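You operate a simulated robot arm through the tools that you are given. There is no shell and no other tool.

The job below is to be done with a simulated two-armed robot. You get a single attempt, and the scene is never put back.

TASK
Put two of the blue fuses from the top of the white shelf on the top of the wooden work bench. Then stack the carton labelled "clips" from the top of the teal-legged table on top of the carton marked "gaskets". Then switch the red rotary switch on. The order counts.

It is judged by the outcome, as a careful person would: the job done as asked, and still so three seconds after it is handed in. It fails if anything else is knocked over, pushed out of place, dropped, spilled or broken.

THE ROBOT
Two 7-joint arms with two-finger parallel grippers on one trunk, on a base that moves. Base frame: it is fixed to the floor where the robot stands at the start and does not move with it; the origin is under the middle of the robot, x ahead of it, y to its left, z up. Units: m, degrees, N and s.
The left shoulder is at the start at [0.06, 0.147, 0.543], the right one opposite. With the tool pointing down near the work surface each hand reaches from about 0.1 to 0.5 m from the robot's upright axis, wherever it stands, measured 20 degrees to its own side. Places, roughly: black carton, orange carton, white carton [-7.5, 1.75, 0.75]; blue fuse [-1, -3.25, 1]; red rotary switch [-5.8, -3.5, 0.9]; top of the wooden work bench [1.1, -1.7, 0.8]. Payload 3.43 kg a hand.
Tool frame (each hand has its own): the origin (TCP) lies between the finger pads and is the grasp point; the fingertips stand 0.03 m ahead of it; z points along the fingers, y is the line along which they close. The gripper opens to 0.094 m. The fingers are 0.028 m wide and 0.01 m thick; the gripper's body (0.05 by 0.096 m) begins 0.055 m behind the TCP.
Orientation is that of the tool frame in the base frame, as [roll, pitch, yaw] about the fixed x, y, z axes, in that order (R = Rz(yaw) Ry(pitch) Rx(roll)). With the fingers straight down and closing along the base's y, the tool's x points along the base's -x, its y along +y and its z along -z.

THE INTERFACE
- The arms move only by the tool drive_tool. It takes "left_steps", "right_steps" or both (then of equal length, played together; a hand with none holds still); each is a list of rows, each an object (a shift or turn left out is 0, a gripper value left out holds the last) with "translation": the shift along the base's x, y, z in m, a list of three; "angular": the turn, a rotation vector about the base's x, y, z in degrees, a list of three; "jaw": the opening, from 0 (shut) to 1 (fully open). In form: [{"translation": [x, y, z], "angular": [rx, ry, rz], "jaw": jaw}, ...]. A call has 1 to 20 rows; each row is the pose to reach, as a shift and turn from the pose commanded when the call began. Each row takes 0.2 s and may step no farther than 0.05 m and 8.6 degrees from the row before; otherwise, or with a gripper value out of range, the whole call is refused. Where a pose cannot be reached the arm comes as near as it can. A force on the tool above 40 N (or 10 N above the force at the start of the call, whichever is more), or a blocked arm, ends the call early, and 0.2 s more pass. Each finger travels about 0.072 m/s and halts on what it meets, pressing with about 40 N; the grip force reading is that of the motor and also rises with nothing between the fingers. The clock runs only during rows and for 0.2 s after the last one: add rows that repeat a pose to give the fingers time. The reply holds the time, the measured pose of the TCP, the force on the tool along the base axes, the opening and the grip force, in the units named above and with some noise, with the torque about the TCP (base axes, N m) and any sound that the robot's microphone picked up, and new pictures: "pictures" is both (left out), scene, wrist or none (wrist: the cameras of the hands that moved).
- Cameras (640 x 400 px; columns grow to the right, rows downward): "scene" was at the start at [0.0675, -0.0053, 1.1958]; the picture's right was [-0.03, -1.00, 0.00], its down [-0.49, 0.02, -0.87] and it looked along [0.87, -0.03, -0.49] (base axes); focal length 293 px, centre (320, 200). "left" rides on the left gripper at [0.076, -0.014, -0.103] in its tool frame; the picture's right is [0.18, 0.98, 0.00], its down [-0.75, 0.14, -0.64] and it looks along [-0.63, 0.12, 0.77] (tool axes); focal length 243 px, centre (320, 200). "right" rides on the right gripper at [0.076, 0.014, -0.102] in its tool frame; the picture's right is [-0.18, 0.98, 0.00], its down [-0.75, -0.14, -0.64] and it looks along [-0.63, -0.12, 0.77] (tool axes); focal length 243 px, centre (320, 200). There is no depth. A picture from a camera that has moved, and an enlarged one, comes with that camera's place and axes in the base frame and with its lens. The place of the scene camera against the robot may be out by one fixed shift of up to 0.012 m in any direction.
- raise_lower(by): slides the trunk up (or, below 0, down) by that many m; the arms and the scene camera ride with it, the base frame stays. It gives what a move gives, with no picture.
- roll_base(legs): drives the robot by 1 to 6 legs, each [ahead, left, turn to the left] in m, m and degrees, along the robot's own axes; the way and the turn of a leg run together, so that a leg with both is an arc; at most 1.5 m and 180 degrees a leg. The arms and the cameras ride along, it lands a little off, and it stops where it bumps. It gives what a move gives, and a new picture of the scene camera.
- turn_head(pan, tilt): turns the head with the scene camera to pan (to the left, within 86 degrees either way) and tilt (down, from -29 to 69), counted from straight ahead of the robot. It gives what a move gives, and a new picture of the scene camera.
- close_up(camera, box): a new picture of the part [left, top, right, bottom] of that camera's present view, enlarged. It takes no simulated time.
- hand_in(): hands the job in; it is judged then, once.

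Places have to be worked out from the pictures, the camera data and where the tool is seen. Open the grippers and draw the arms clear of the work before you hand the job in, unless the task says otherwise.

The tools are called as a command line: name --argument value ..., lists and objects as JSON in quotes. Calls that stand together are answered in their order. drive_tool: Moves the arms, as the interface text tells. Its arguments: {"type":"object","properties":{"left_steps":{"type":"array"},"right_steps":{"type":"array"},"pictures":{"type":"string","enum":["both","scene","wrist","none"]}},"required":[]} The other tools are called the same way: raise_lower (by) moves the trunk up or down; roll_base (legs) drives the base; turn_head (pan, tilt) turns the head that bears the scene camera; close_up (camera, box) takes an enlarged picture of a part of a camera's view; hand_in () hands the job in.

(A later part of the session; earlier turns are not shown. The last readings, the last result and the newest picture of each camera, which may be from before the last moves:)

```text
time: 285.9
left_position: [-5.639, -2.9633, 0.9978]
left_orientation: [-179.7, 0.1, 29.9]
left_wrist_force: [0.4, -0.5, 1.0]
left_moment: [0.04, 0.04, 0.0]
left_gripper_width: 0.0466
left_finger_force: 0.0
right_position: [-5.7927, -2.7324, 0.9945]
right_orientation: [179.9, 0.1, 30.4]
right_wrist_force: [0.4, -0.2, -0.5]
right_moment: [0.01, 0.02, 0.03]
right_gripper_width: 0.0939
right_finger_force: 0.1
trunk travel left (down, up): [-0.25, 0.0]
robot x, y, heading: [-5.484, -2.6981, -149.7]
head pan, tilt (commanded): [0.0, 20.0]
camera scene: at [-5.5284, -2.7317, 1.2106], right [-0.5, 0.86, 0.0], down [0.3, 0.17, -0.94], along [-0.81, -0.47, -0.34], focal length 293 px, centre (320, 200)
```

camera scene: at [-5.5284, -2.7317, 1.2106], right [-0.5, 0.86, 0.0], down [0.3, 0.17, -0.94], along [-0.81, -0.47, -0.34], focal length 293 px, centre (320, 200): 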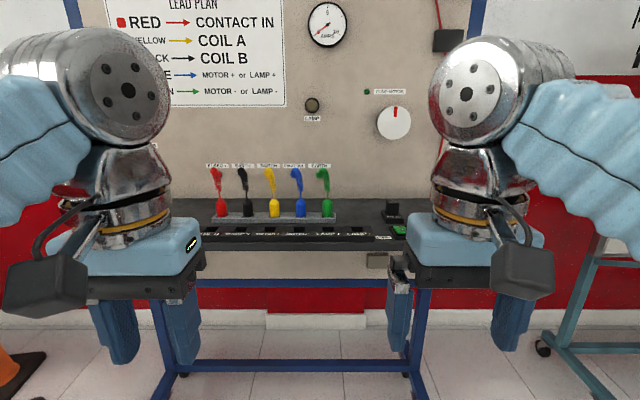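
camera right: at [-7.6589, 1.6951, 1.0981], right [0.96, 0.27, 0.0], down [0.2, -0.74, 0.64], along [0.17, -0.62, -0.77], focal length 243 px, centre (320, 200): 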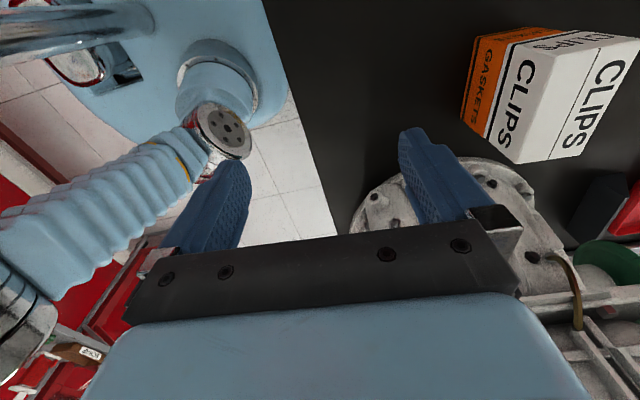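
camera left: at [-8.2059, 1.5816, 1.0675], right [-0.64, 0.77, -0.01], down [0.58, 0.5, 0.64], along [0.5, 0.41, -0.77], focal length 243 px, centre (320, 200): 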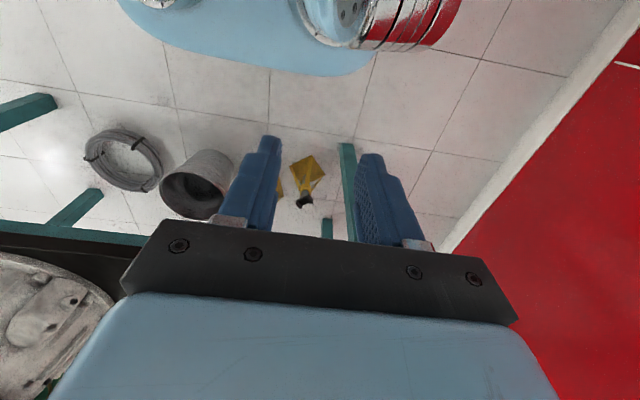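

Ahead is the relay board (with a white knob); the stated switch place (-5.8, -3.5, 0.9) would lie ~40° to my left behind the left arm. I turn the head left to see it.

turn_head --pan 45 --tilt 20

turn_head --pan 80 --tilt 20

close_up --camera "left" --box '[0, 0, 640, 400]'

```text
time: 287.0
left_position: [-5.6392, -2.9649, 0.997]
left_orientation: [-179.6, 0.1, 29.9]
left_wrist_force: [0.8, -0.7, 0.2]
left_moment: [0.01, -0.01, 0.0]
left_gripper_width: 0.047
left_finger_force: 0.1
right_position: [-5.7931, -2.7315, 0.9962]
right_orientation: [179.9, 0.1, 30.4]
right_wrist_force: [0.6, -0.6, -0.9]
right_moment: [-0.02, 0.01, 0.0]
right_gripper_width: 0.0942
right_finger_force: 0.1
trunk travel left (down, up): [-0.25, 0.0]
robot x, y, heading: [-5.4802, -2.697, -149.6]
head pan, tilt (commanded): [45.0, 20.0]
camera scene: at [-5.4716, -2.7748, 1.2106], right [-0.97, 0.25, 0.0], down [0.09, 0.33, -0.94], along [-0.24, -0.91, -0.34], focal length 293 px, centre (320, 200)
```

scene: 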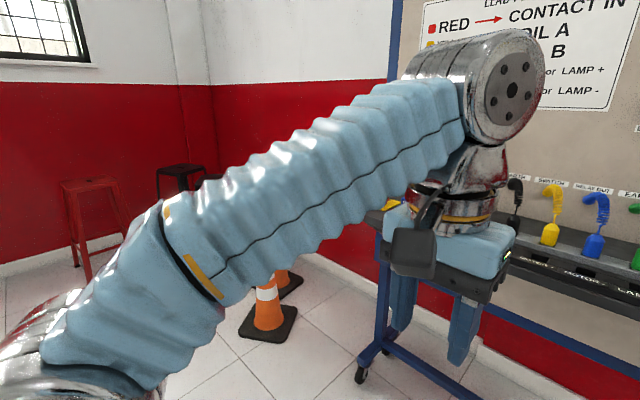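

```text
time: 288.0
left_position: [-5.6385, -2.9644, 0.9971]
left_orientation: [-179.7, 0.1, 29.9]
left_wrist_force: [0.1, 0.3, 0.6]
left_moment: [-0.02, -0.02, 0.03]
left_gripper_width: 0.047
left_finger_force: 0.1
right_position: [-5.7922, -2.7334, 0.995]
right_orientation: [179.9, 0.1, 30.4]
right_wrist_force: [0.9, 0.1, -0.4]
right_moment: [-0.04, 0.01, 0.04]
right_gripper_width: 0.094
right_finger_force: 0.0
trunk travel left (down, up): [-0.25, 0.0]
robot x, y, heading: [-5.4807, -2.6958, -149.8]
head pan, tilt (commanded): [80.0, 20.0]
camera scene: at [-5.4157, -2.7721, 1.2106], right [-0.94, -0.35, 0.0], down [-0.12, 0.32, -0.94], along [0.33, -0.88, -0.34], focal length 293 px, centre (320, 200)
```

scene: 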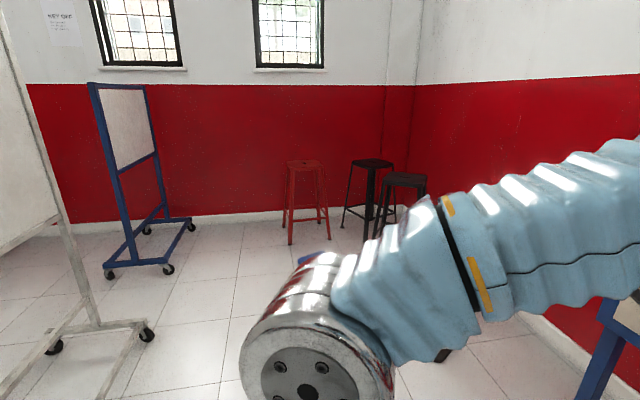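

```text
1.00 times, centred on (320, 200) of left (not enlarged: the box is as wide or as high as the picture)
camera zoom: at [-5.5796, -2.9145, 1.0992], right [0.65, -0.76, -0.01], down [-0.58, -0.5, 0.64], along [-0.49, -0.41, -0.77], focal length 243 px, centre (320, 200)
```

zoom: 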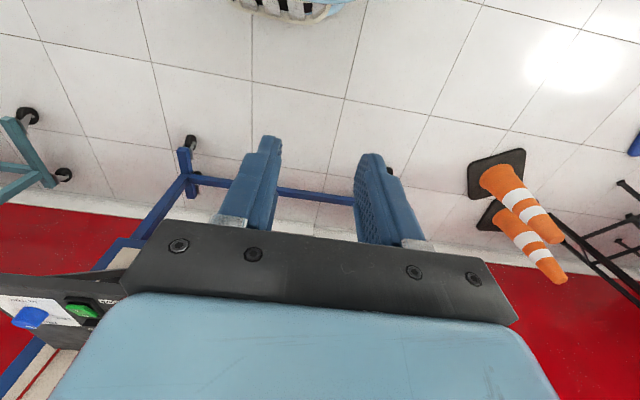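

The rack's left leg stands at b≈-0.24, so the given place falls on the left end of its tray (z≈0.9), hidden behind my left hand. I strafe left 0.4 m and look at the tray.

turn_head --pan 0 --tilt 25

roll_base --legs '[[0, 0.4, 0]]'

```text
time: 289.6
left_position: [-5.6387, -2.9646, 0.9976]
left_orientation: [-179.5, 0.1, 29.9]
left_wrist_force: [0.4, 0.3, 0.6]
left_moment: [-0.04, 0.02, -0.01]
left_gripper_width: 0.0467
left_finger_force: 0.1
right_position: [-5.7924, -2.7331, 0.995]
right_orientation: [179.9, 0.1, 30.3]
right_wrist_force: [-0.3, 1.1, -0.2]
right_moment: [-0.01, -0.02, 0.0]
right_gripper_width: 0.094
right_finger_force: 0.0
trunk travel left (down, up): [-0.25, 0.0]
robot x, y, heading: [-5.4801, -2.6976, -149.5]
head pan, tilt (commanded): [0.0, 25.0]
camera scene: at [-5.5275, -2.7313, 1.2025], right [-0.51, 0.86, 0.0], down [0.36, 0.21, -0.91], along [-0.78, -0.46, -0.42], focal length 293 px, centre (320, 200)
```

scene: 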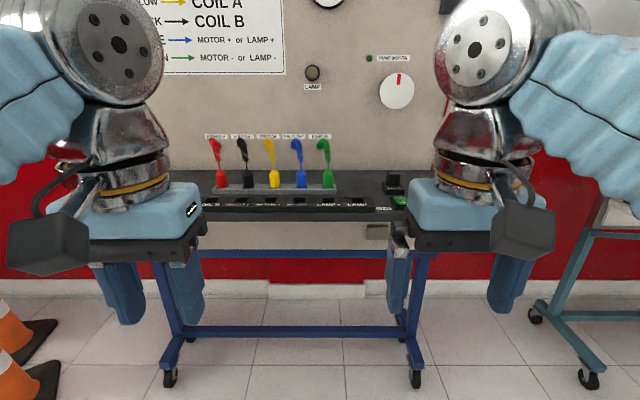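

```text
time: 292.0
left_position: [-5.4398, -3.3058, 0.9969]
left_orientation: [-179.6, 0.1, 29.8]
left_wrist_force: [0.7, -0.5, 0.2]
left_moment: [0.0, -0.01, 0.03]
left_gripper_width: 0.0469
left_finger_force: 0.1
right_position: [-5.5939, -3.0739, 0.995]
right_orientation: [179.8, 0.1, 30.4]
right_wrist_force: [-0.1, 0.8, -0.2]
right_moment: [-0.02, -0.02, 0.03]
right_gripper_width: 0.094
right_finger_force: 0.0
trunk travel left (down, up): [-0.25, 0.0]
robot x, y, heading: [-5.2803, -3.0385, -149.8]
head pan, tilt (commanded): [0.0, 25.0]
camera scene: at [-5.3281, -3.0726, 1.2025], right [-0.5, 0.86, 0.0], down [0.37, 0.21, -0.91], along [-0.78, -0.46, -0.42], focal length 293 px, centre (320, 200)
```

scene: 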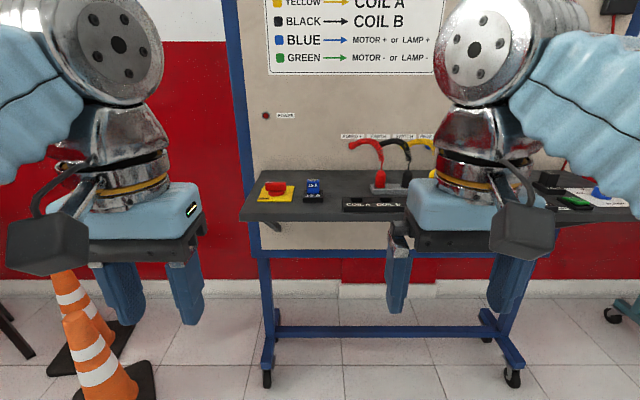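

The red rotary switch shows up on a yellow plate at the tray's left end, near (275,189). I zoom in on it.

close_up --camera "scene" --box '[240, 160, 340, 230]'

close_up --camera "scene" --box '[250, 95, 330, 145]'

```text
5.71 times, centred on (290, 195) of scene
camera zoom: at [-5.3281, -3.0726, 1.2025], right [-0.5, 0.86, 0.0], down [0.37, 0.21, -0.91], along [-0.78, -0.46, -0.42], focal length 1674 px, centre (491, 229)
```

zoom: 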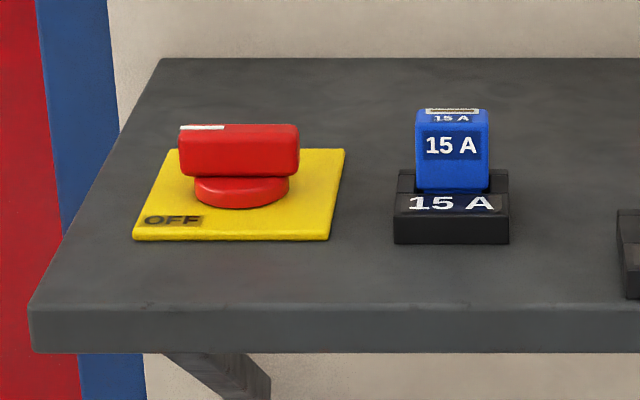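

```text
8.00 times, centred on (290, 120) of scene
camera zoom: at [-5.3281, -3.0726, 1.2025], right [-0.5, 0.86, 0.0], down [0.37, 0.21, -0.91], along [-0.78, -0.46, -0.42], focal length 2343 px, centre (560, 840)
```

zoom: 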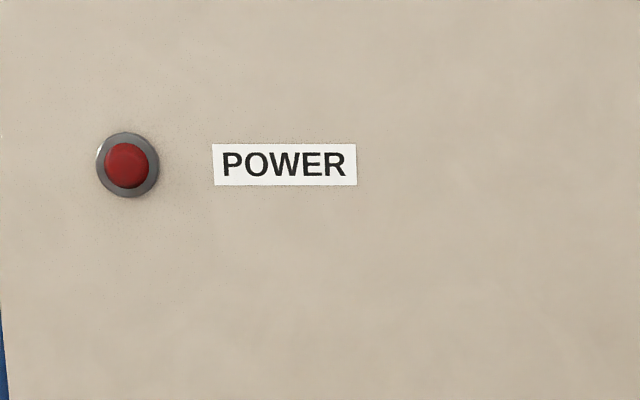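

It's a red rotary knob on a yellow plate with its bar pointing left at OFF, near (-5.85, -3.50), and the POWER lamp above is dark. It suits the left hand; I advance 0.28 m and look from the left wrist camera to find the ON position.

roll_base --legs '[[0.26, 0, -0.2]]'

close_up --camera "left" --box '[0, 0, 640, 400]'

close_up --camera "scene" --box '[200, 160, 360, 290]'

```text
time: 293.9
left_position: [-5.6614, -3.4339, 0.9969]
left_orientation: [-179.6, 0.0, 29.6]
left_wrist_force: [0.3, 0.2, 0.4]
left_moment: [-0.01, 0.03, 0.0]
left_gripper_width: 0.0472
left_finger_force: 0.0
right_position: [-5.8135, -3.2008, 0.9948]
right_orientation: [179.9, 0.1, 30.0]
right_wrist_force: [0.8, -0.3, -0.2]
right_moment: [0.0, 0.03, 0.02]
right_gripper_width: 0.0939
right_finger_force: 0.0
trunk travel left (down, up): [-0.25, 0.0]
robot x, y, heading: [-5.5013, -3.1645, -149.9]
head pan, tilt (commanded): [0.0, 25.0]
camera scene: at [-5.5483, -3.2006, 1.2025], right [-0.5, 0.87, 0.0], down [0.37, 0.21, -0.91], along [-0.78, -0.45, -0.42], focal length 293 px, centre (320, 200)
```

scene: 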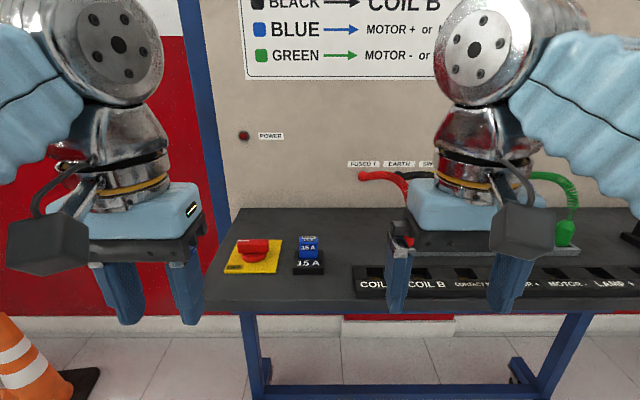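

```text
1.00 times, centred on (320, 200) of left (not enlarged: the box is as wide or as high as the picture)
camera zoom: at [-5.6013, -3.3836, 1.0992], right [0.65, -0.76, -0.01], down [-0.58, -0.5, 0.64], along [-0.49, -0.41, -0.77], focal length 243 px, centre (320, 200)
```

zoom: 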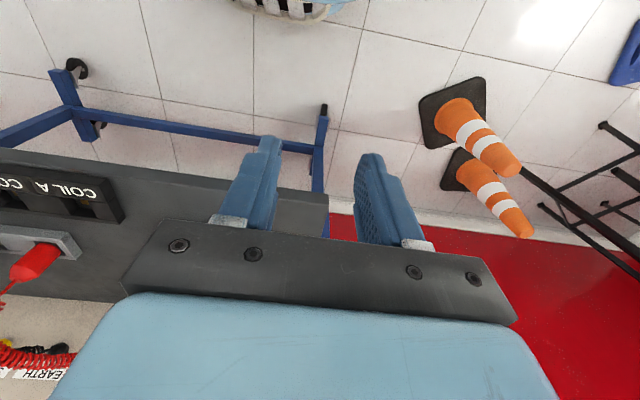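

```text
3.08 times, centred on (280, 225) of scene
camera zoom: at [-5.5483, -3.2006, 1.2025], right [-0.5, 0.87, 0.0], down [0.37, 0.21, -0.91], along [-0.78, -0.45, -0.42], focal length 901 px, centre (443, 123)
```

zoom: 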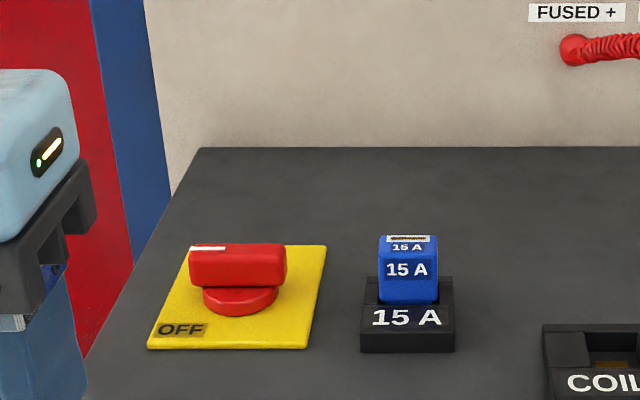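

The knob's bar spans about z 0.922–0.945, axis near (-5.83, -3.49), bar ~0.05 long and ~0.012 thick. I move the left hand partway over, staying high, to look down at the plate's labels.

drive_tool --left_steps '[{"translation": [-0.048, -0.007, 0]}, {"translation": [-0.096, -0.014, 0]}, {"translation": [-0.096, -0.014, 0]}]'

close_up --camera "left" --box '[240, 120, 400, 240]'

```text
time: 294.7
left_position: [-5.7597, -3.4477, 0.9988]
left_orientation: [-179.6, 0.1, 29.4]
left_wrist_force: [-0.9, -0.5, 0.1]
left_moment: [0.02, -0.03, -0.01]
left_gripper_width: 0.0468
left_finger_force: 0.1
right_position: [-5.8139, -3.2008, 0.9951]
right_orientation: [179.9, 0.0, 30.1]
right_wrist_force: [-0.2, -0.2, 0.0]
right_moment: [0.04, -0.06, -0.01]
right_gripper_width: 0.0938
right_finger_force: 0.1
trunk travel left (down, up): [-0.25, 0.0]
robot x, y, heading: [-5.4997, -3.1653, -150.2]
head pan, tilt (commanded): [0.0, 25.0]
camera scene: at [-5.5491, -3.2006, 1.2025], right [-0.5, 0.87, 0.0], down [0.37, 0.21, -0.91], along [-0.78, -0.45, -0.42], focal length 293 px, centre (320, 200)
camera left: at [-5.6996, -3.3986, 1.0995], right [0.64, -0.76, -0.01], down [-0.58, -0.5, 0.64], along [-0.49, -0.41, -0.77], focal length 243 px, centre (320, 200)
```

scene: 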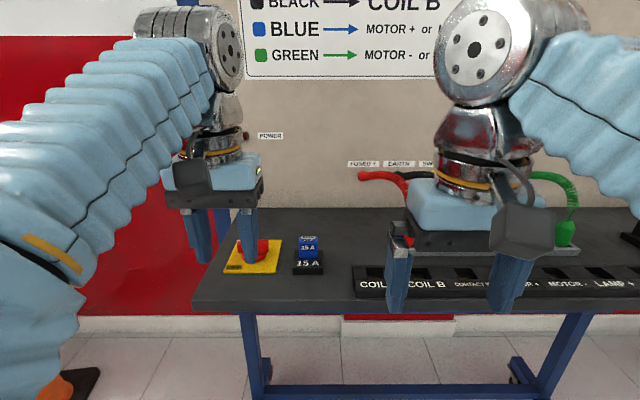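
left: 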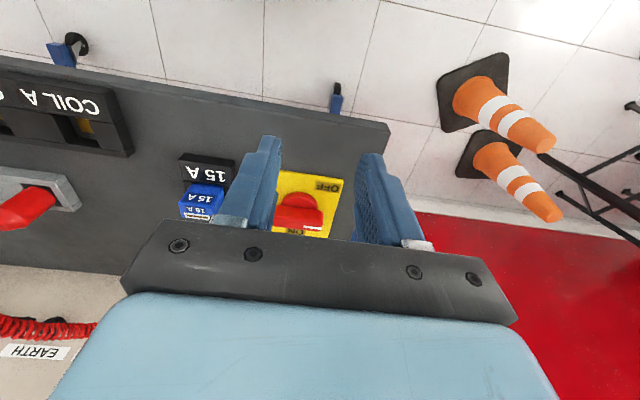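

```text
3.33 times, centred on (320, 180) of left
camera zoom: at [-5.6996, -3.3986, 1.0995], right [0.64, -0.76, -0.01], down [-0.58, -0.5, 0.64], along [-0.49, -0.41, -0.77], focal length 809 px, centre (320, 267)
```

zoom: 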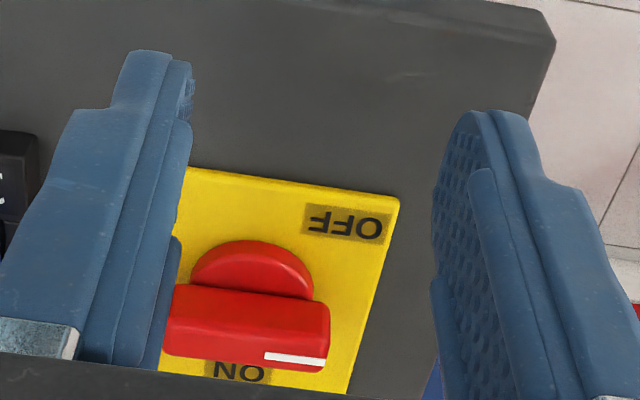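

The wrist view shows OFF at the near-left corner and ON at the far side, with the white pointer now toward the left: so the knob must turn 90° clockwise (seen from above). I draw the right hand back a little and rotate the left tool +90° so it can pinch across the bar.

drive_tool --left_steps '[{"translation": [0.01, 0.006, 0], "angular": [0, 0, 8.3]}, {"translation": [0.02, 0.012, 0], "angular": [0, 0, 16.6]}, {"translation": [0.03, 0.017, 0], "angular": [0, 0, 24.9]}, {"translation": [0.03, 0.017, 0], "angular": [0, 0, 33.2]}, {"translation": [0.03, 0.017, 0], "angular": [0, 0, 41.5]}, {"translation": [0.03, 0.017, 0], "angular": [0, 0, 49.8]}, {"translation": [0.03, 0.017, 0], "angular": [0, 0, 58.1]}, {"translation": [0.03, 0.017, 0], "angular": [0, 0, 66.4]}, {"translation": [0.03, 0.017, 0], "angular": [0, 0, 74.7]}, {"translation": [0.03, 0.017, 0], "angular": [0, 0, 83]}, {"translation": [0.03, 0.017, 0], "angular": [0, 0, 90]}, {"translation": [0.03, 0.017, 0], "angular": [0, 0, 90]}]' --right_steps '[{"translation": [0.0173, 0.01, 0]}, {"translation": [0.0346, 0.02, 0]}, {"translation": [0.052, 0.03, 0]}, {"translation": [0.0692, 0.04, 0]}, {"translation": [0.0865, 0.05, 0]}, {"translation": [0.0865, 0.05, 0]}, {"translation": [0.0865, 0.05, 0]}, {"translation": [0.0865, 0.05, 0]}, {"translation": [0.0865, 0.05, 0]}, {"translation": [0.0865, 0.05, 0]}, {"translation": [0.0865, 0.05, 0]}, {"translation": [0.0865, 0.05, 0]}]'

```text
time: 297.3
left_position: [-5.7266, -3.4309, 0.9971]
left_orientation: [-179.6, 0.1, 119.8]
left_wrist_force: [-0.3, 0.2, -0.8]
left_moment: [0.05, -0.05, 0.02]
left_gripper_width: 0.047
left_finger_force: 0.0
right_position: [-5.7259, -3.1681, 0.9818]
right_orientation: [179.9, 0.2, 30.1]
right_wrist_force: [0.9, 0.7, -0.5]
right_moment: [-0.04, -0.01, -0.03]
right_gripper_width: 0.0939
right_finger_force: 0.0
right hand out of reach, approached as far as the arm can: row 3, 4, 5, 6, 7, 8, 9, 10, 11, 12
trunk travel left (down, up): [-0.25, 0.0]
robot x, y, heading: [-5.5013, -3.1655, -149.9]
head pan, tilt (commanded): [0.0, 25.0]
camera scene: at [-5.5484, -3.2006, 1.2025], right [-0.5, 0.87, 0.0], down [0.37, 0.21, -0.91], along [-0.78, -0.45, -0.42], focal length 293 px, centre (320, 200)
camera right: at [-5.6524, -3.1414, 1.0856], right [0.33, -0.94, 0.0], down [-0.72, -0.26, 0.64], along [-0.61, -0.22, -0.77], focal length 243 px, centre (320, 200)
camera left: at [-5.7768, -3.3703, 1.0992], right [0.76, 0.65, -0.01], down [0.5, -0.58, 0.64], along [0.41, -0.49, -0.77], focal length 243 px, centre (320, 200)
```

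scene: 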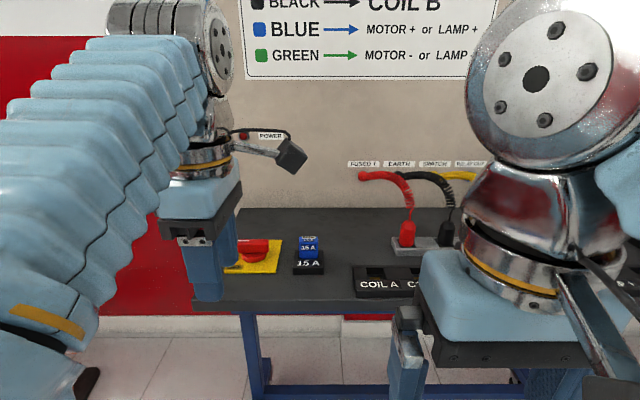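
right: 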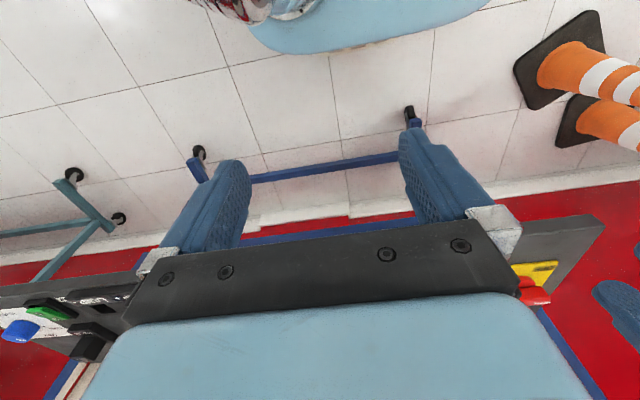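
left: 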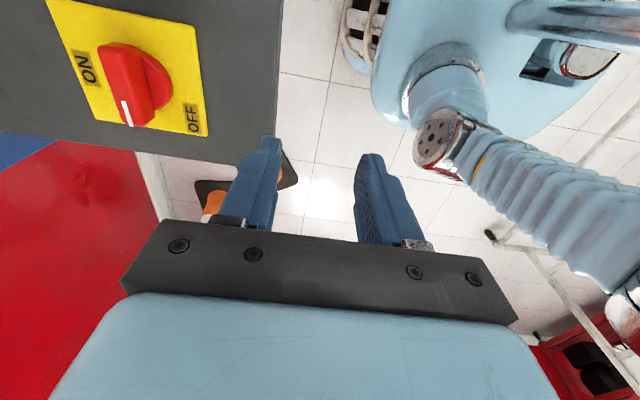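

Now the left wrist camera sees the whole switch: ON lies on the far side, the white pointer toward my left. I zoom in to fix the knob's centre and yaw.

close_up --camera "left" --box '[40, 0, 220, 140]'

```text
2.86 times, centred on (130, 70) of left
camera zoom: at [-5.7768, -3.3703, 1.0992], right [0.76, 0.65, -0.01], down [0.5, -0.58, 0.64], along [0.41, -0.49, -0.77], focal length 693 px, centre (863, 571)
```

zoom: 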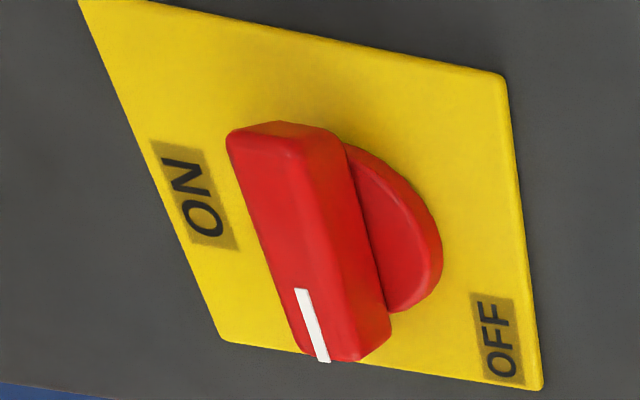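

Triangulating from the two wrist views: plate z≈0.900, bar top z≈0.930, knob axis near (-5.847, -3.493). I advance the base 5 cm for an easier reach, then re-check the view.

roll_base --legs '[[0.05, 0, 0]]'

close_up --camera "left" --box '[60, 0, 300, 160]'

```text
time: 298.2
left_position: [-5.7699, -3.4547, 0.9961]
left_orientation: [-179.5, 0.1, 119.7]
left_wrist_force: [0.1, -0.9, -1.2]
left_moment: [-0.06, 0.04, -0.01]
left_gripper_width: 0.0471
left_finger_force: 0.1
right_position: [-5.7689, -3.1925, 0.9814]
right_orientation: [179.9, 0.1, 30.1]
right_wrist_force: [-0.6, 0.3, -0.1]
right_moment: [0.0, 0.01, 0.01]
right_gripper_width: 0.0941
right_finger_force: 0.0
trunk travel left (down, up): [-0.25, 0.0]
robot x, y, heading: [-5.5447, -3.1876, -149.8]
head pan, tilt (commanded): [0.0, 25.0]
camera scene: at [-5.5912, -3.2255, 1.2025], right [-0.5, 0.86, 0.0], down [0.37, 0.21, -0.91], along [-0.78, -0.45, -0.42], focal length 293 px, centre (320, 200)
```

scene: 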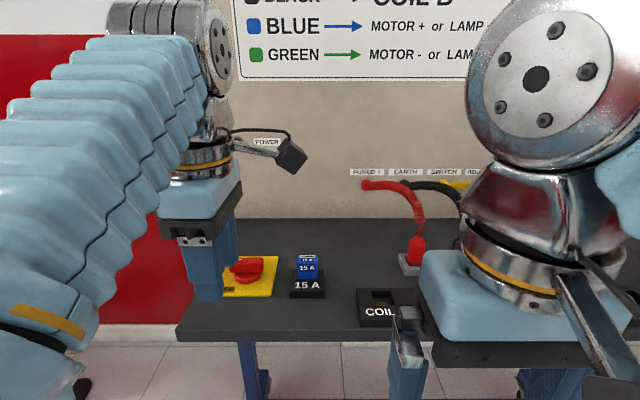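

```text
2.50 times, centred on (180, 80) of left
camera zoom: at [-5.8194, -3.3952, 1.0992], right [0.76, 0.65, -0.01], down [0.5, -0.58, 0.64], along [0.41, -0.49, -0.77], focal length 606 px, centre (670, 500)
```

zoom: 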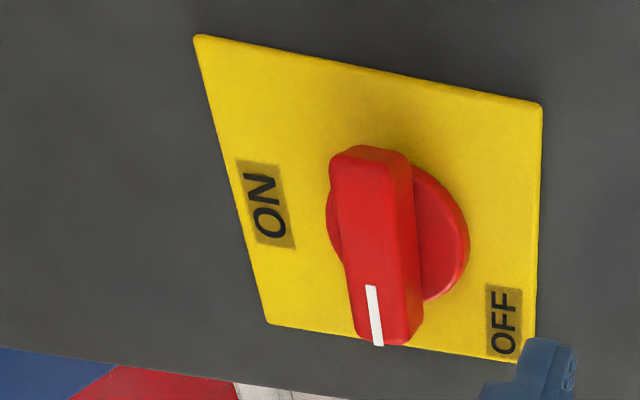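

Refined: knob axis at about (-5.8475, -3.4912), bar along azimuth -61°, which matches the finger closing direction. I move the left hand above it at z≈0.975 with the jaw part-open and check.

drive_tool --left_steps '[{"translation": [-0.026, -0.012, -0.007], "jaw": 0.4}, {"translation": [-0.052, -0.0245, -0.014], "jaw": 0.4}, {"translation": [-0.0776, -0.0365, -0.021], "jaw": 0.4}, {"translation": [-0.0776, -0.0365, -0.021], "jaw": 0.4}]'

close_up --camera "left" --box '[220, 80, 420, 240]'

close_up --camera "scene" --box '[180, 200, 340, 320]'

```text
time: 299.2
left_position: [-5.8483, -3.4924, 0.976]
left_orientation: [-179.6, 0.1, 119.7]
left_wrist_force: [-0.1, 0.3, 0.1]
left_moment: [0.02, 0.02, 0.04]
left_gripper_width: 0.0376
left_finger_force: 0.1
right_position: [-5.769, -3.1933, 0.9815]
right_orientation: [179.9, 0.1, 30.2]
right_wrist_force: [-0.5, 0.6, 0.3]
right_moment: [-0.01, -0.01, 0.05]
right_gripper_width: 0.0942
right_finger_force: 0.0
trunk travel left (down, up): [-0.25, 0.0]
robot x, y, heading: [-5.5431, -3.1949, -150.1]
head pan, tilt (commanded): [0.0, 25.0]
camera scene: at [-5.5916, -3.2257, 1.2025], right [-0.5, 0.86, 0.0], down [0.37, 0.21, -0.91], along [-0.78, -0.45, -0.42], focal length 293 px, centre (320, 200)
camera left: at [-5.8985, -3.432, 1.0773], right [0.76, 0.65, -0.01], down [0.5, -0.58, 0.64], along [0.41, -0.49, -0.77], focal length 243 px, centre (320, 200)
```

scene: 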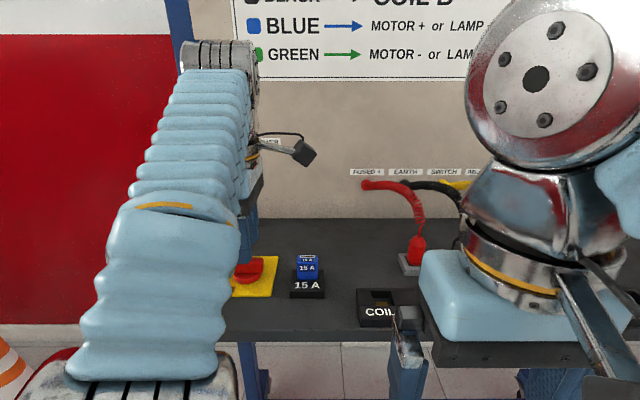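
left: 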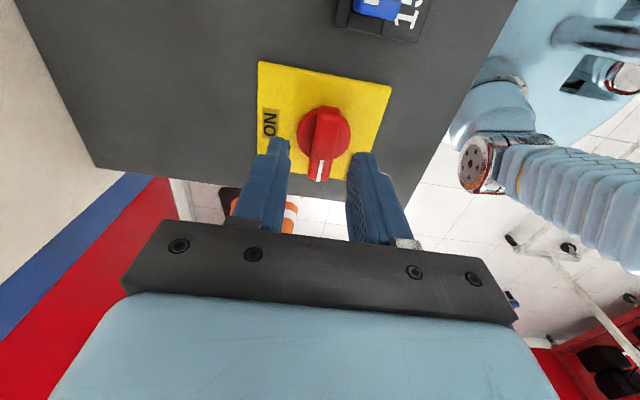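

```text
2.50 times, centred on (320, 160) of left
camera zoom: at [-5.8985, -3.432, 1.0773], right [0.76, 0.65, -0.01], down [0.5, -0.58, 0.64], along [0.41, -0.49, -0.77], focal length 606 px, centre (320, 300)
```

zoom: 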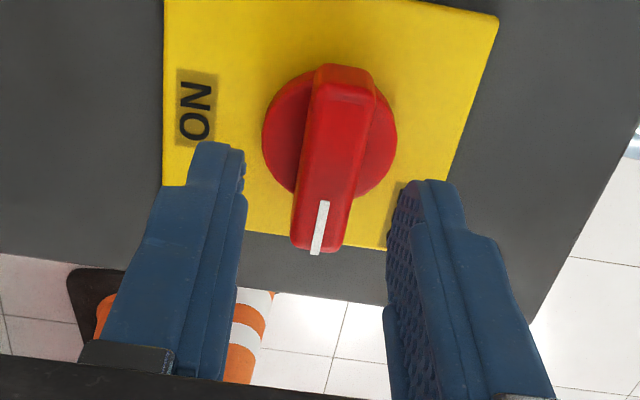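

```text
3.33 times, centred on (260, 260) of scene
camera zoom: at [-5.5916, -3.2257, 1.2025], right [-0.5, 0.86, 0.0], down [0.37, 0.21, -0.91], along [-0.78, -0.45, -0.42], focal length 976 px, centre (520, 0)
```

zoom: 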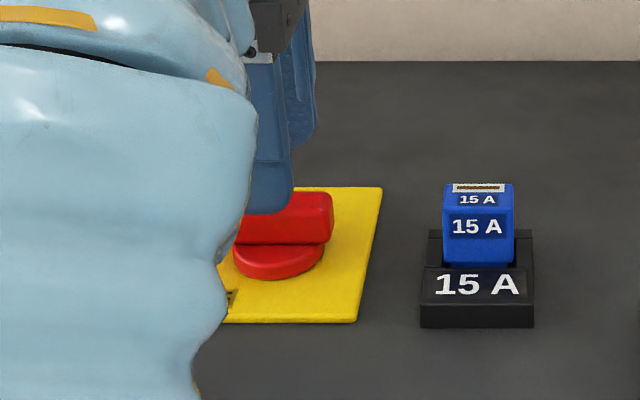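

The bar is aligned with the tool and centred to ~3 mm. I shift 2.5 mm, lower to z≈0.947 (tips just above the knob's base disc), and check the force.

drive_tool --left_steps '[{"translation": [0.0022, 0.0012, 0]}, {"translation": [0.0022, 0.0012, -0.015]}, {"translation": [0.0022, 0.0012, -0.028]}, {"translation": [0.0022, 0.0012, -0.028]}]'

close_up --camera "left" --box '[220, 80, 420, 240]'

close_up --camera "scene" --box '[180, 200, 340, 320]'

```text
time: 300.2
left_position: [-5.8454, -3.4919, 0.9492]
left_orientation: [-179.6, 0.1, 119.6]
left_wrist_force: [0.4, -0.7, 0.6]
left_moment: [-0.01, 0.0, -0.02]
left_gripper_width: 0.0376
left_finger_force: 0.1
right_position: [-5.769, -3.1924, 0.9812]
right_orientation: [179.9, 0.1, 30.2]
right_wrist_force: [0.3, -0.7, 0.0]
right_moment: [-0.02, -0.02, 0.0]
right_gripper_width: 0.0942
right_finger_force: 0.1
trunk travel left (down, up): [-0.25, 0.0]
robot x, y, heading: [-5.5503, -3.1928, -150.1]
head pan, tilt (commanded): [0.0, 25.0]
camera scene: at [-5.5914, -3.2256, 1.2025], right [-0.5, 0.86, 0.0], down [0.37, 0.21, -0.91], along [-0.78, -0.45, -0.42], focal length 293 px, centre (320, 200)
camera left: at [-5.8956, -3.4312, 1.051], right [0.76, 0.65, -0.01], down [0.5, -0.58, 0.64], along [0.41, -0.49, -0.77], focal length 243 px, centre (320, 200)
```

scene: 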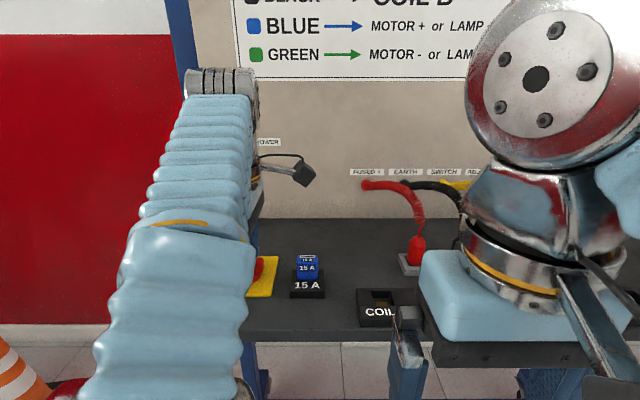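
left: 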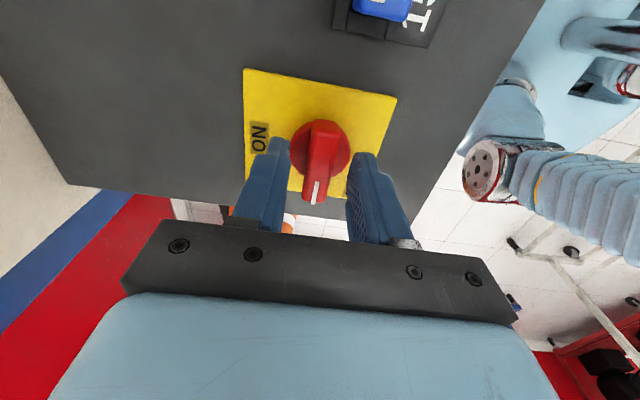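

```text
2.50 times, centred on (320, 160) of left
camera zoom: at [-5.8956, -3.4312, 1.051], right [0.76, 0.65, -0.01], down [0.5, -0.58, 0.64], along [0.41, -0.49, -0.77], focal length 606 px, centre (320, 300)
```

zoom: 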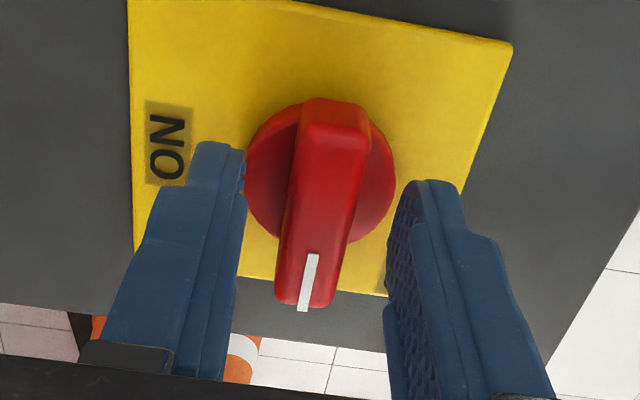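

```text
3.33 times, centred on (260, 260) of scene
camera zoom: at [-5.5914, -3.2256, 1.2025], right [-0.5, 0.86, 0.0], down [0.37, 0.21, -0.91], along [-0.78, -0.45, -0.42], focal length 976 px, centre (520, 0)
```

zoom: 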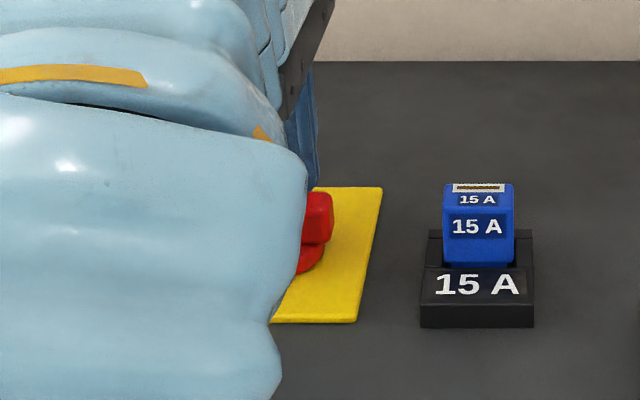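

The bar is between the fingers with no contact force. I close the left gripper on it.

drive_tool --left_steps '[{"jaw": 0.3}, {"jaw": 0.2}, {"jaw": 0.1}, {"jaw": 0.05}, {"jaw": 0.05}]'

close_up --camera "left" --box '[220, 80, 420, 240]'

```text
time: 301.4
left_position: [-5.8461, -3.4912, 0.949]
left_orientation: [-179.6, 0.1, 119.7]
left_wrist_force: [-4.8, -2.2, 4.2]
left_moment: [0.3, -0.31, 0.03]
left_gripper_width: 0.0158
left_finger_force: 45.0
right_position: [-5.7699, -3.1926, 0.9819]
right_orientation: [179.9, 0.1, 30.1]
right_wrist_force: [0.3, -0.3, 0.2]
right_moment: [0.02, 0.01, -0.01]
right_gripper_width: 0.094
right_finger_force: 0.1
trunk travel left (down, up): [-0.25, 0.0]
robot x, y, heading: [-5.5438, -3.1913, -149.7]
head pan, tilt (commanded): [0.0, 25.0]
camera scene: at [-5.5918, -3.2257, 1.2025], right [-0.5, 0.86, 0.0], down [0.37, 0.21, -0.91], along [-0.78, -0.45, -0.42], focal length 293 px, centre (320, 200)
camera left: at [-5.8959, -3.4312, 1.051], right [0.76, 0.65, -0.01], down [0.5, -0.58, 0.64], along [0.41, -0.49, -0.77], focal length 243 px, centre (320, 200)
```

scene: 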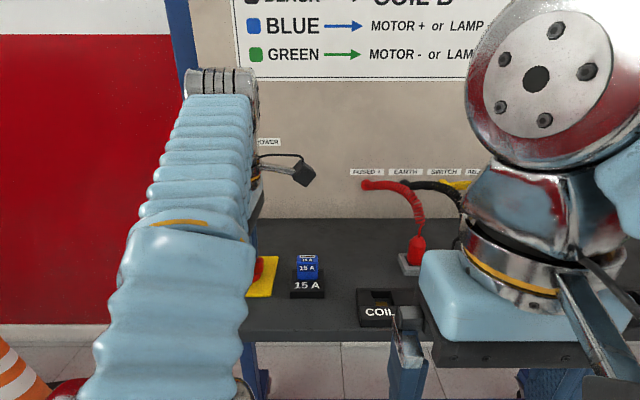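
left: 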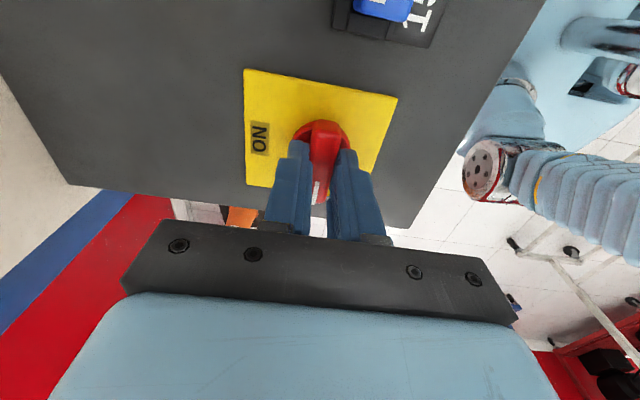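

```text
2.50 times, centred on (320, 160) of left
camera zoom: at [-5.8959, -3.4312, 1.051], right [0.76, 0.65, -0.01], down [0.5, -0.58, 0.64], along [0.41, -0.49, -0.77], focal length 606 px, centre (320, 300)
```

zoom: 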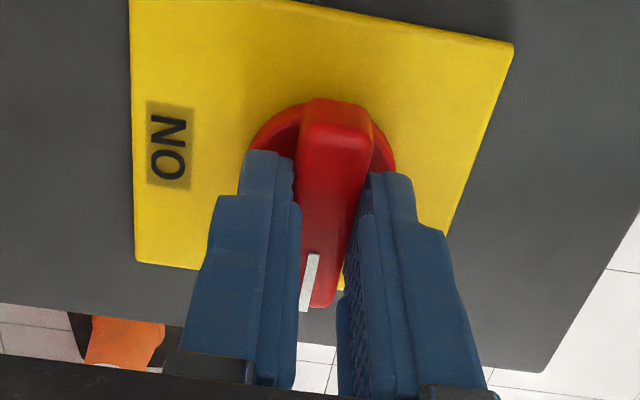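

The bar is gripped (0.0158 m, 45 N). I start turning clockwise, first 24° in small steps, watching force and torque.

drive_tool --left_steps '[{"angular": [0, 0, -6]}, {"angular": [0, 0, -12]}, {"angular": [0, 0, -18]}, {"angular": [0, 0, -24]}, {"angular": [0, 0, -24]}]'

close_up --camera "left" --box '[220, 80, 420, 240]'

```text
time: 302.6
left_position: [-5.845, -3.4914, 0.9487]
left_orientation: [-179.7, 0.1, 95.7]
left_wrist_force: [-13.4, -9.0, 15.6]
left_moment: [0.27, -0.16, 0.0]
left_gripper_width: 0.0158
left_finger_force: 44.8
right_position: [-5.7696, -3.1939, 0.9821]
right_orientation: [179.9, -0.1, 30.0]
right_wrist_force: [-1.0, 0.1, -0.4]
right_moment: [0.0, 0.0, 0.0]
right_gripper_width: 0.0941
right_finger_force: 0.1
trunk travel left (down, up): [-0.25, 0.0]
robot x, y, heading: [-5.5444, -3.1918, -149.7]
head pan, tilt (commanded): [0.0, 25.0]
camera scene: at [-5.5923, -3.226, 1.2026], right [-0.5, 0.86, 0.0], down [0.37, 0.21, -0.91], along [-0.78, -0.45, -0.42], focal length 293 px, centre (320, 200)
camera left: at [-5.867, -3.4161, 1.051], right [0.96, 0.28, -0.01], down [0.22, -0.73, 0.64], along [0.17, -0.62, -0.77], focal length 243 px, centre (320, 200)
```

scene: 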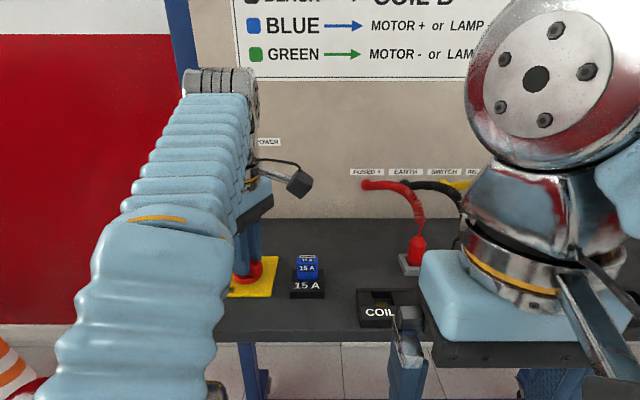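
left: 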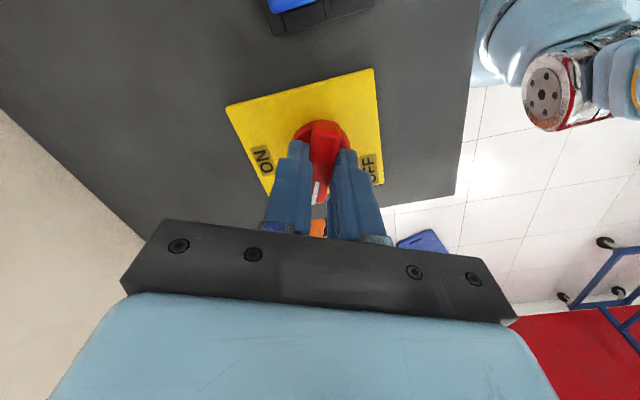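

```text
2.50 times, centred on (320, 160) of left
camera zoom: at [-5.867, -3.4161, 1.051], right [0.96, 0.28, -0.01], down [0.22, -0.73, 0.64], along [0.17, -0.62, -0.77], focal length 606 px, centre (320, 300)
```

zoom: 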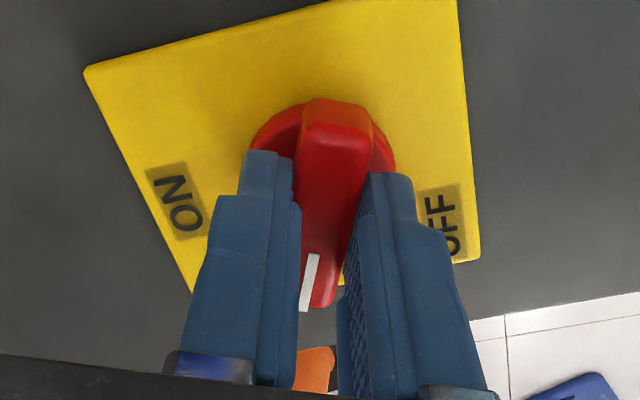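

The knob turned with the hand, though side forces rose to ~20 N forward and upward. I relieve that by shifting ~1 mm forward and up while turning another 30°.

drive_tool --left_steps '[{"translation": [-0.001, -0.0006, 0.0008], "angular": [0, 0, -6]}, {"translation": [-0.001, -0.0006, 0.0008], "angular": [0, 0, -12]}, {"translation": [-0.001, -0.0006, 0.0008], "angular": [0, 0, -18]}, {"translation": [-0.001, -0.0006, 0.0008], "angular": [0, 0, -24]}, {"translation": [-0.001, -0.0006, 0.0008], "angular": [0, 0, -30]}, {"translation": [-0.001, -0.0006, 0.0008], "angular": [0, 0, -30]}]'

close_up --camera "left" --box '[220, 80, 420, 240]'

```text
time: 304.0
left_position: [-5.8447, -3.4905, 0.9494]
left_orientation: [-179.6, 0.2, 65.6]
left_wrist_force: [6.2, -2.6, 3.1]
left_moment: [-0.6, -0.47, 0.02]
left_gripper_width: 0.0159
left_finger_force: 44.8
right_position: [-5.7694, -3.1927, 0.9828]
right_orientation: [-180.0, 0.1, 30.1]
right_wrist_force: [0.0, 0.3, -0.3]
right_moment: [-0.05, -0.05, 0.03]
right_gripper_width: 0.094
right_finger_force: 0.0
trunk travel left (down, up): [-0.25, 0.0]
robot x, y, heading: [-5.5421, -3.1895, -149.9]
head pan, tilt (commanded): [0.0, 25.0]
camera scene: at [-5.5907, -3.2257, 1.2025], right [-0.5, 0.86, 0.0], down [0.37, 0.21, -0.91], along [-0.78, -0.45, -0.42], focal length 293 px, centre (320, 200)
camera left: at [-5.8266, -3.4159, 1.0511], right [0.97, -0.24, -0.01], down [-0.18, -0.75, 0.64], along [-0.16, -0.62, -0.77], focal length 243 px, centre (320, 200)
```

scene: 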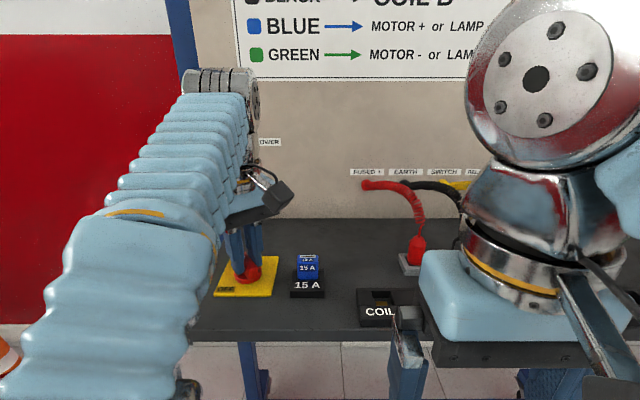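
left: 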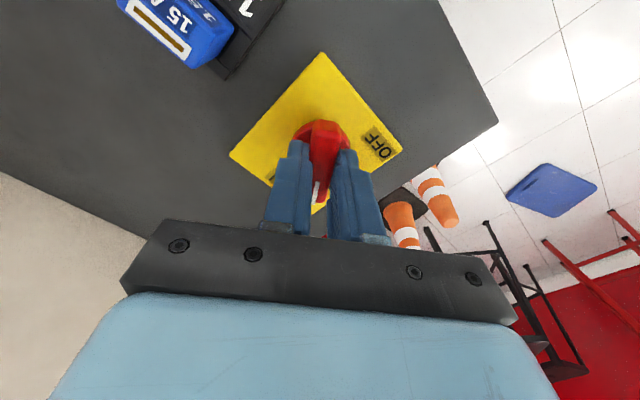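

```text
2.50 times, centred on (320, 160) of left
camera zoom: at [-5.8266, -3.4159, 1.0511], right [0.97, -0.24, -0.01], down [-0.18, -0.75, 0.64], along [-0.16, -0.62, -0.77], focal length 606 px, centre (320, 300)
```

zoom: 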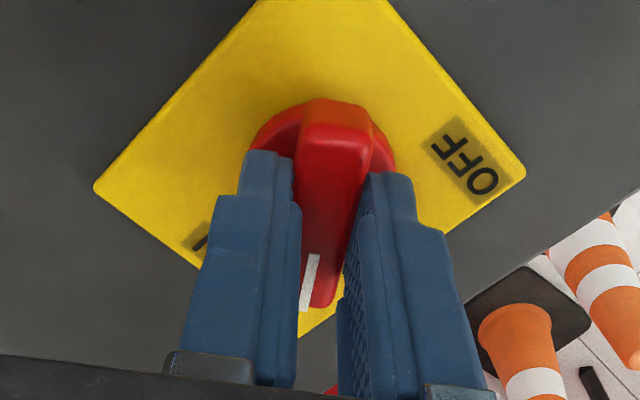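

54° turned so far with low force. I continue the remaining 36° to bring the pointer to ON.

drive_tool --left_steps '[{"translation": [0.0003, 0, 0], "angular": [0, 0, -6]}, {"translation": [0.0003, 0, 0], "angular": [0, 0, -12]}, {"translation": [0.0003, 0, 0], "angular": [0, 0, -18]}, {"translation": [0.0003, 0, 0], "angular": [0, 0, -24]}, {"translation": [0.0003, 0, 0], "angular": [0, 0, -30]}, {"translation": [0.0003, 0, 0], "angular": [0, 0, -36]}, {"translation": [0.0003, 0, 0], "angular": [0, 0, -36]}]'

close_up --camera "left" --box '[220, 80, 420, 240]'

close_up --camera "scene" --box '[180, 110, 340, 310]'

```text
time: 305.6
left_position: [-5.8453, -3.4918, 0.9491]
left_orientation: [-179.5, 0.1, 29.7]
left_wrist_force: [13.7, -9.4, -3.0]
left_moment: [-0.31, -1.19, 0.55]
left_gripper_width: 0.0161
left_finger_force: 45.0
right_position: [-5.7686, -3.1931, 0.9831]
right_orientation: [179.9, 0.1, 30.3]
right_wrist_force: [0.0, -0.2, 0.5]
right_moment: [-0.04, 0.0, -0.03]
right_gripper_width: 0.0939
right_finger_force: 0.1
trunk travel left (down, up): [-0.25, 0.0]
robot x, y, heading: [-5.543, -3.1912, -149.8]
head pan, tilt (commanded): [0.0, 25.0]
camera scene: at [-5.5903, -3.2265, 1.2025], right [-0.5, 0.86, 0.0], down [0.36, 0.21, -0.91], along [-0.78, -0.45, -0.42], focal length 293 px, centre (320, 200)
camera left: at [-5.7859, -3.4419, 1.0511], right [0.65, -0.76, -0.01], down [-0.58, -0.5, 0.64], along [-0.49, -0.41, -0.77], focal length 243 px, centre (320, 200)
```

scene: 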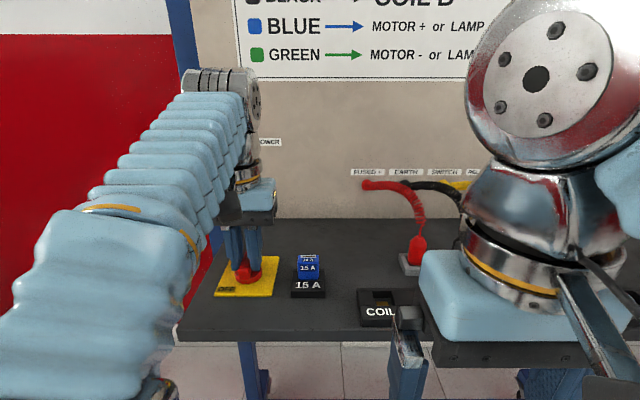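
left: 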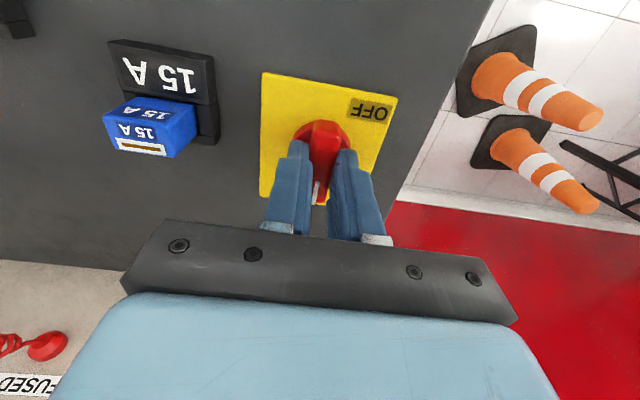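

```text
2.50 times, centred on (320, 160) of left
camera zoom: at [-5.7859, -3.4419, 1.0511], right [0.65, -0.76, -0.01], down [-0.58, -0.5, 0.64], along [-0.49, -0.41, -0.77], focal length 606 px, centre (320, 300)
```

zoom: 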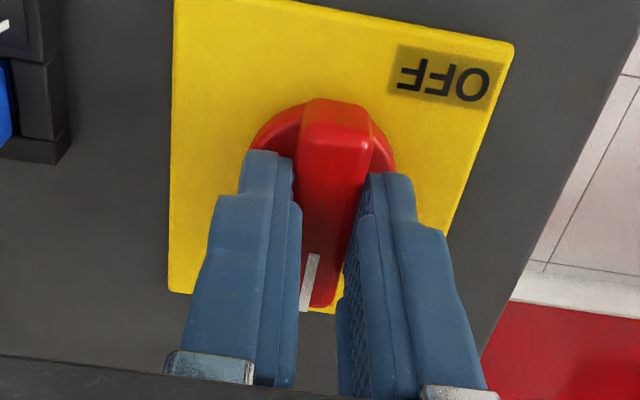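

```text
2.00 times, centred on (260, 210) of scene
camera zoom: at [-5.5903, -3.2265, 1.2025], right [-0.5, 0.86, 0.0], down [0.36, 0.21, -0.91], along [-0.78, -0.45, -0.42], focal length 586 px, centre (440, 180)
```

zoom: 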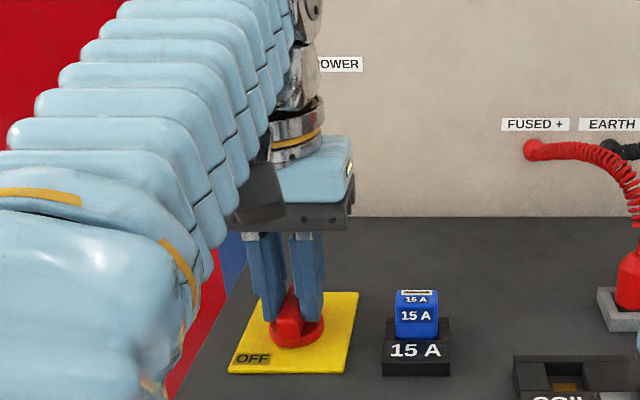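

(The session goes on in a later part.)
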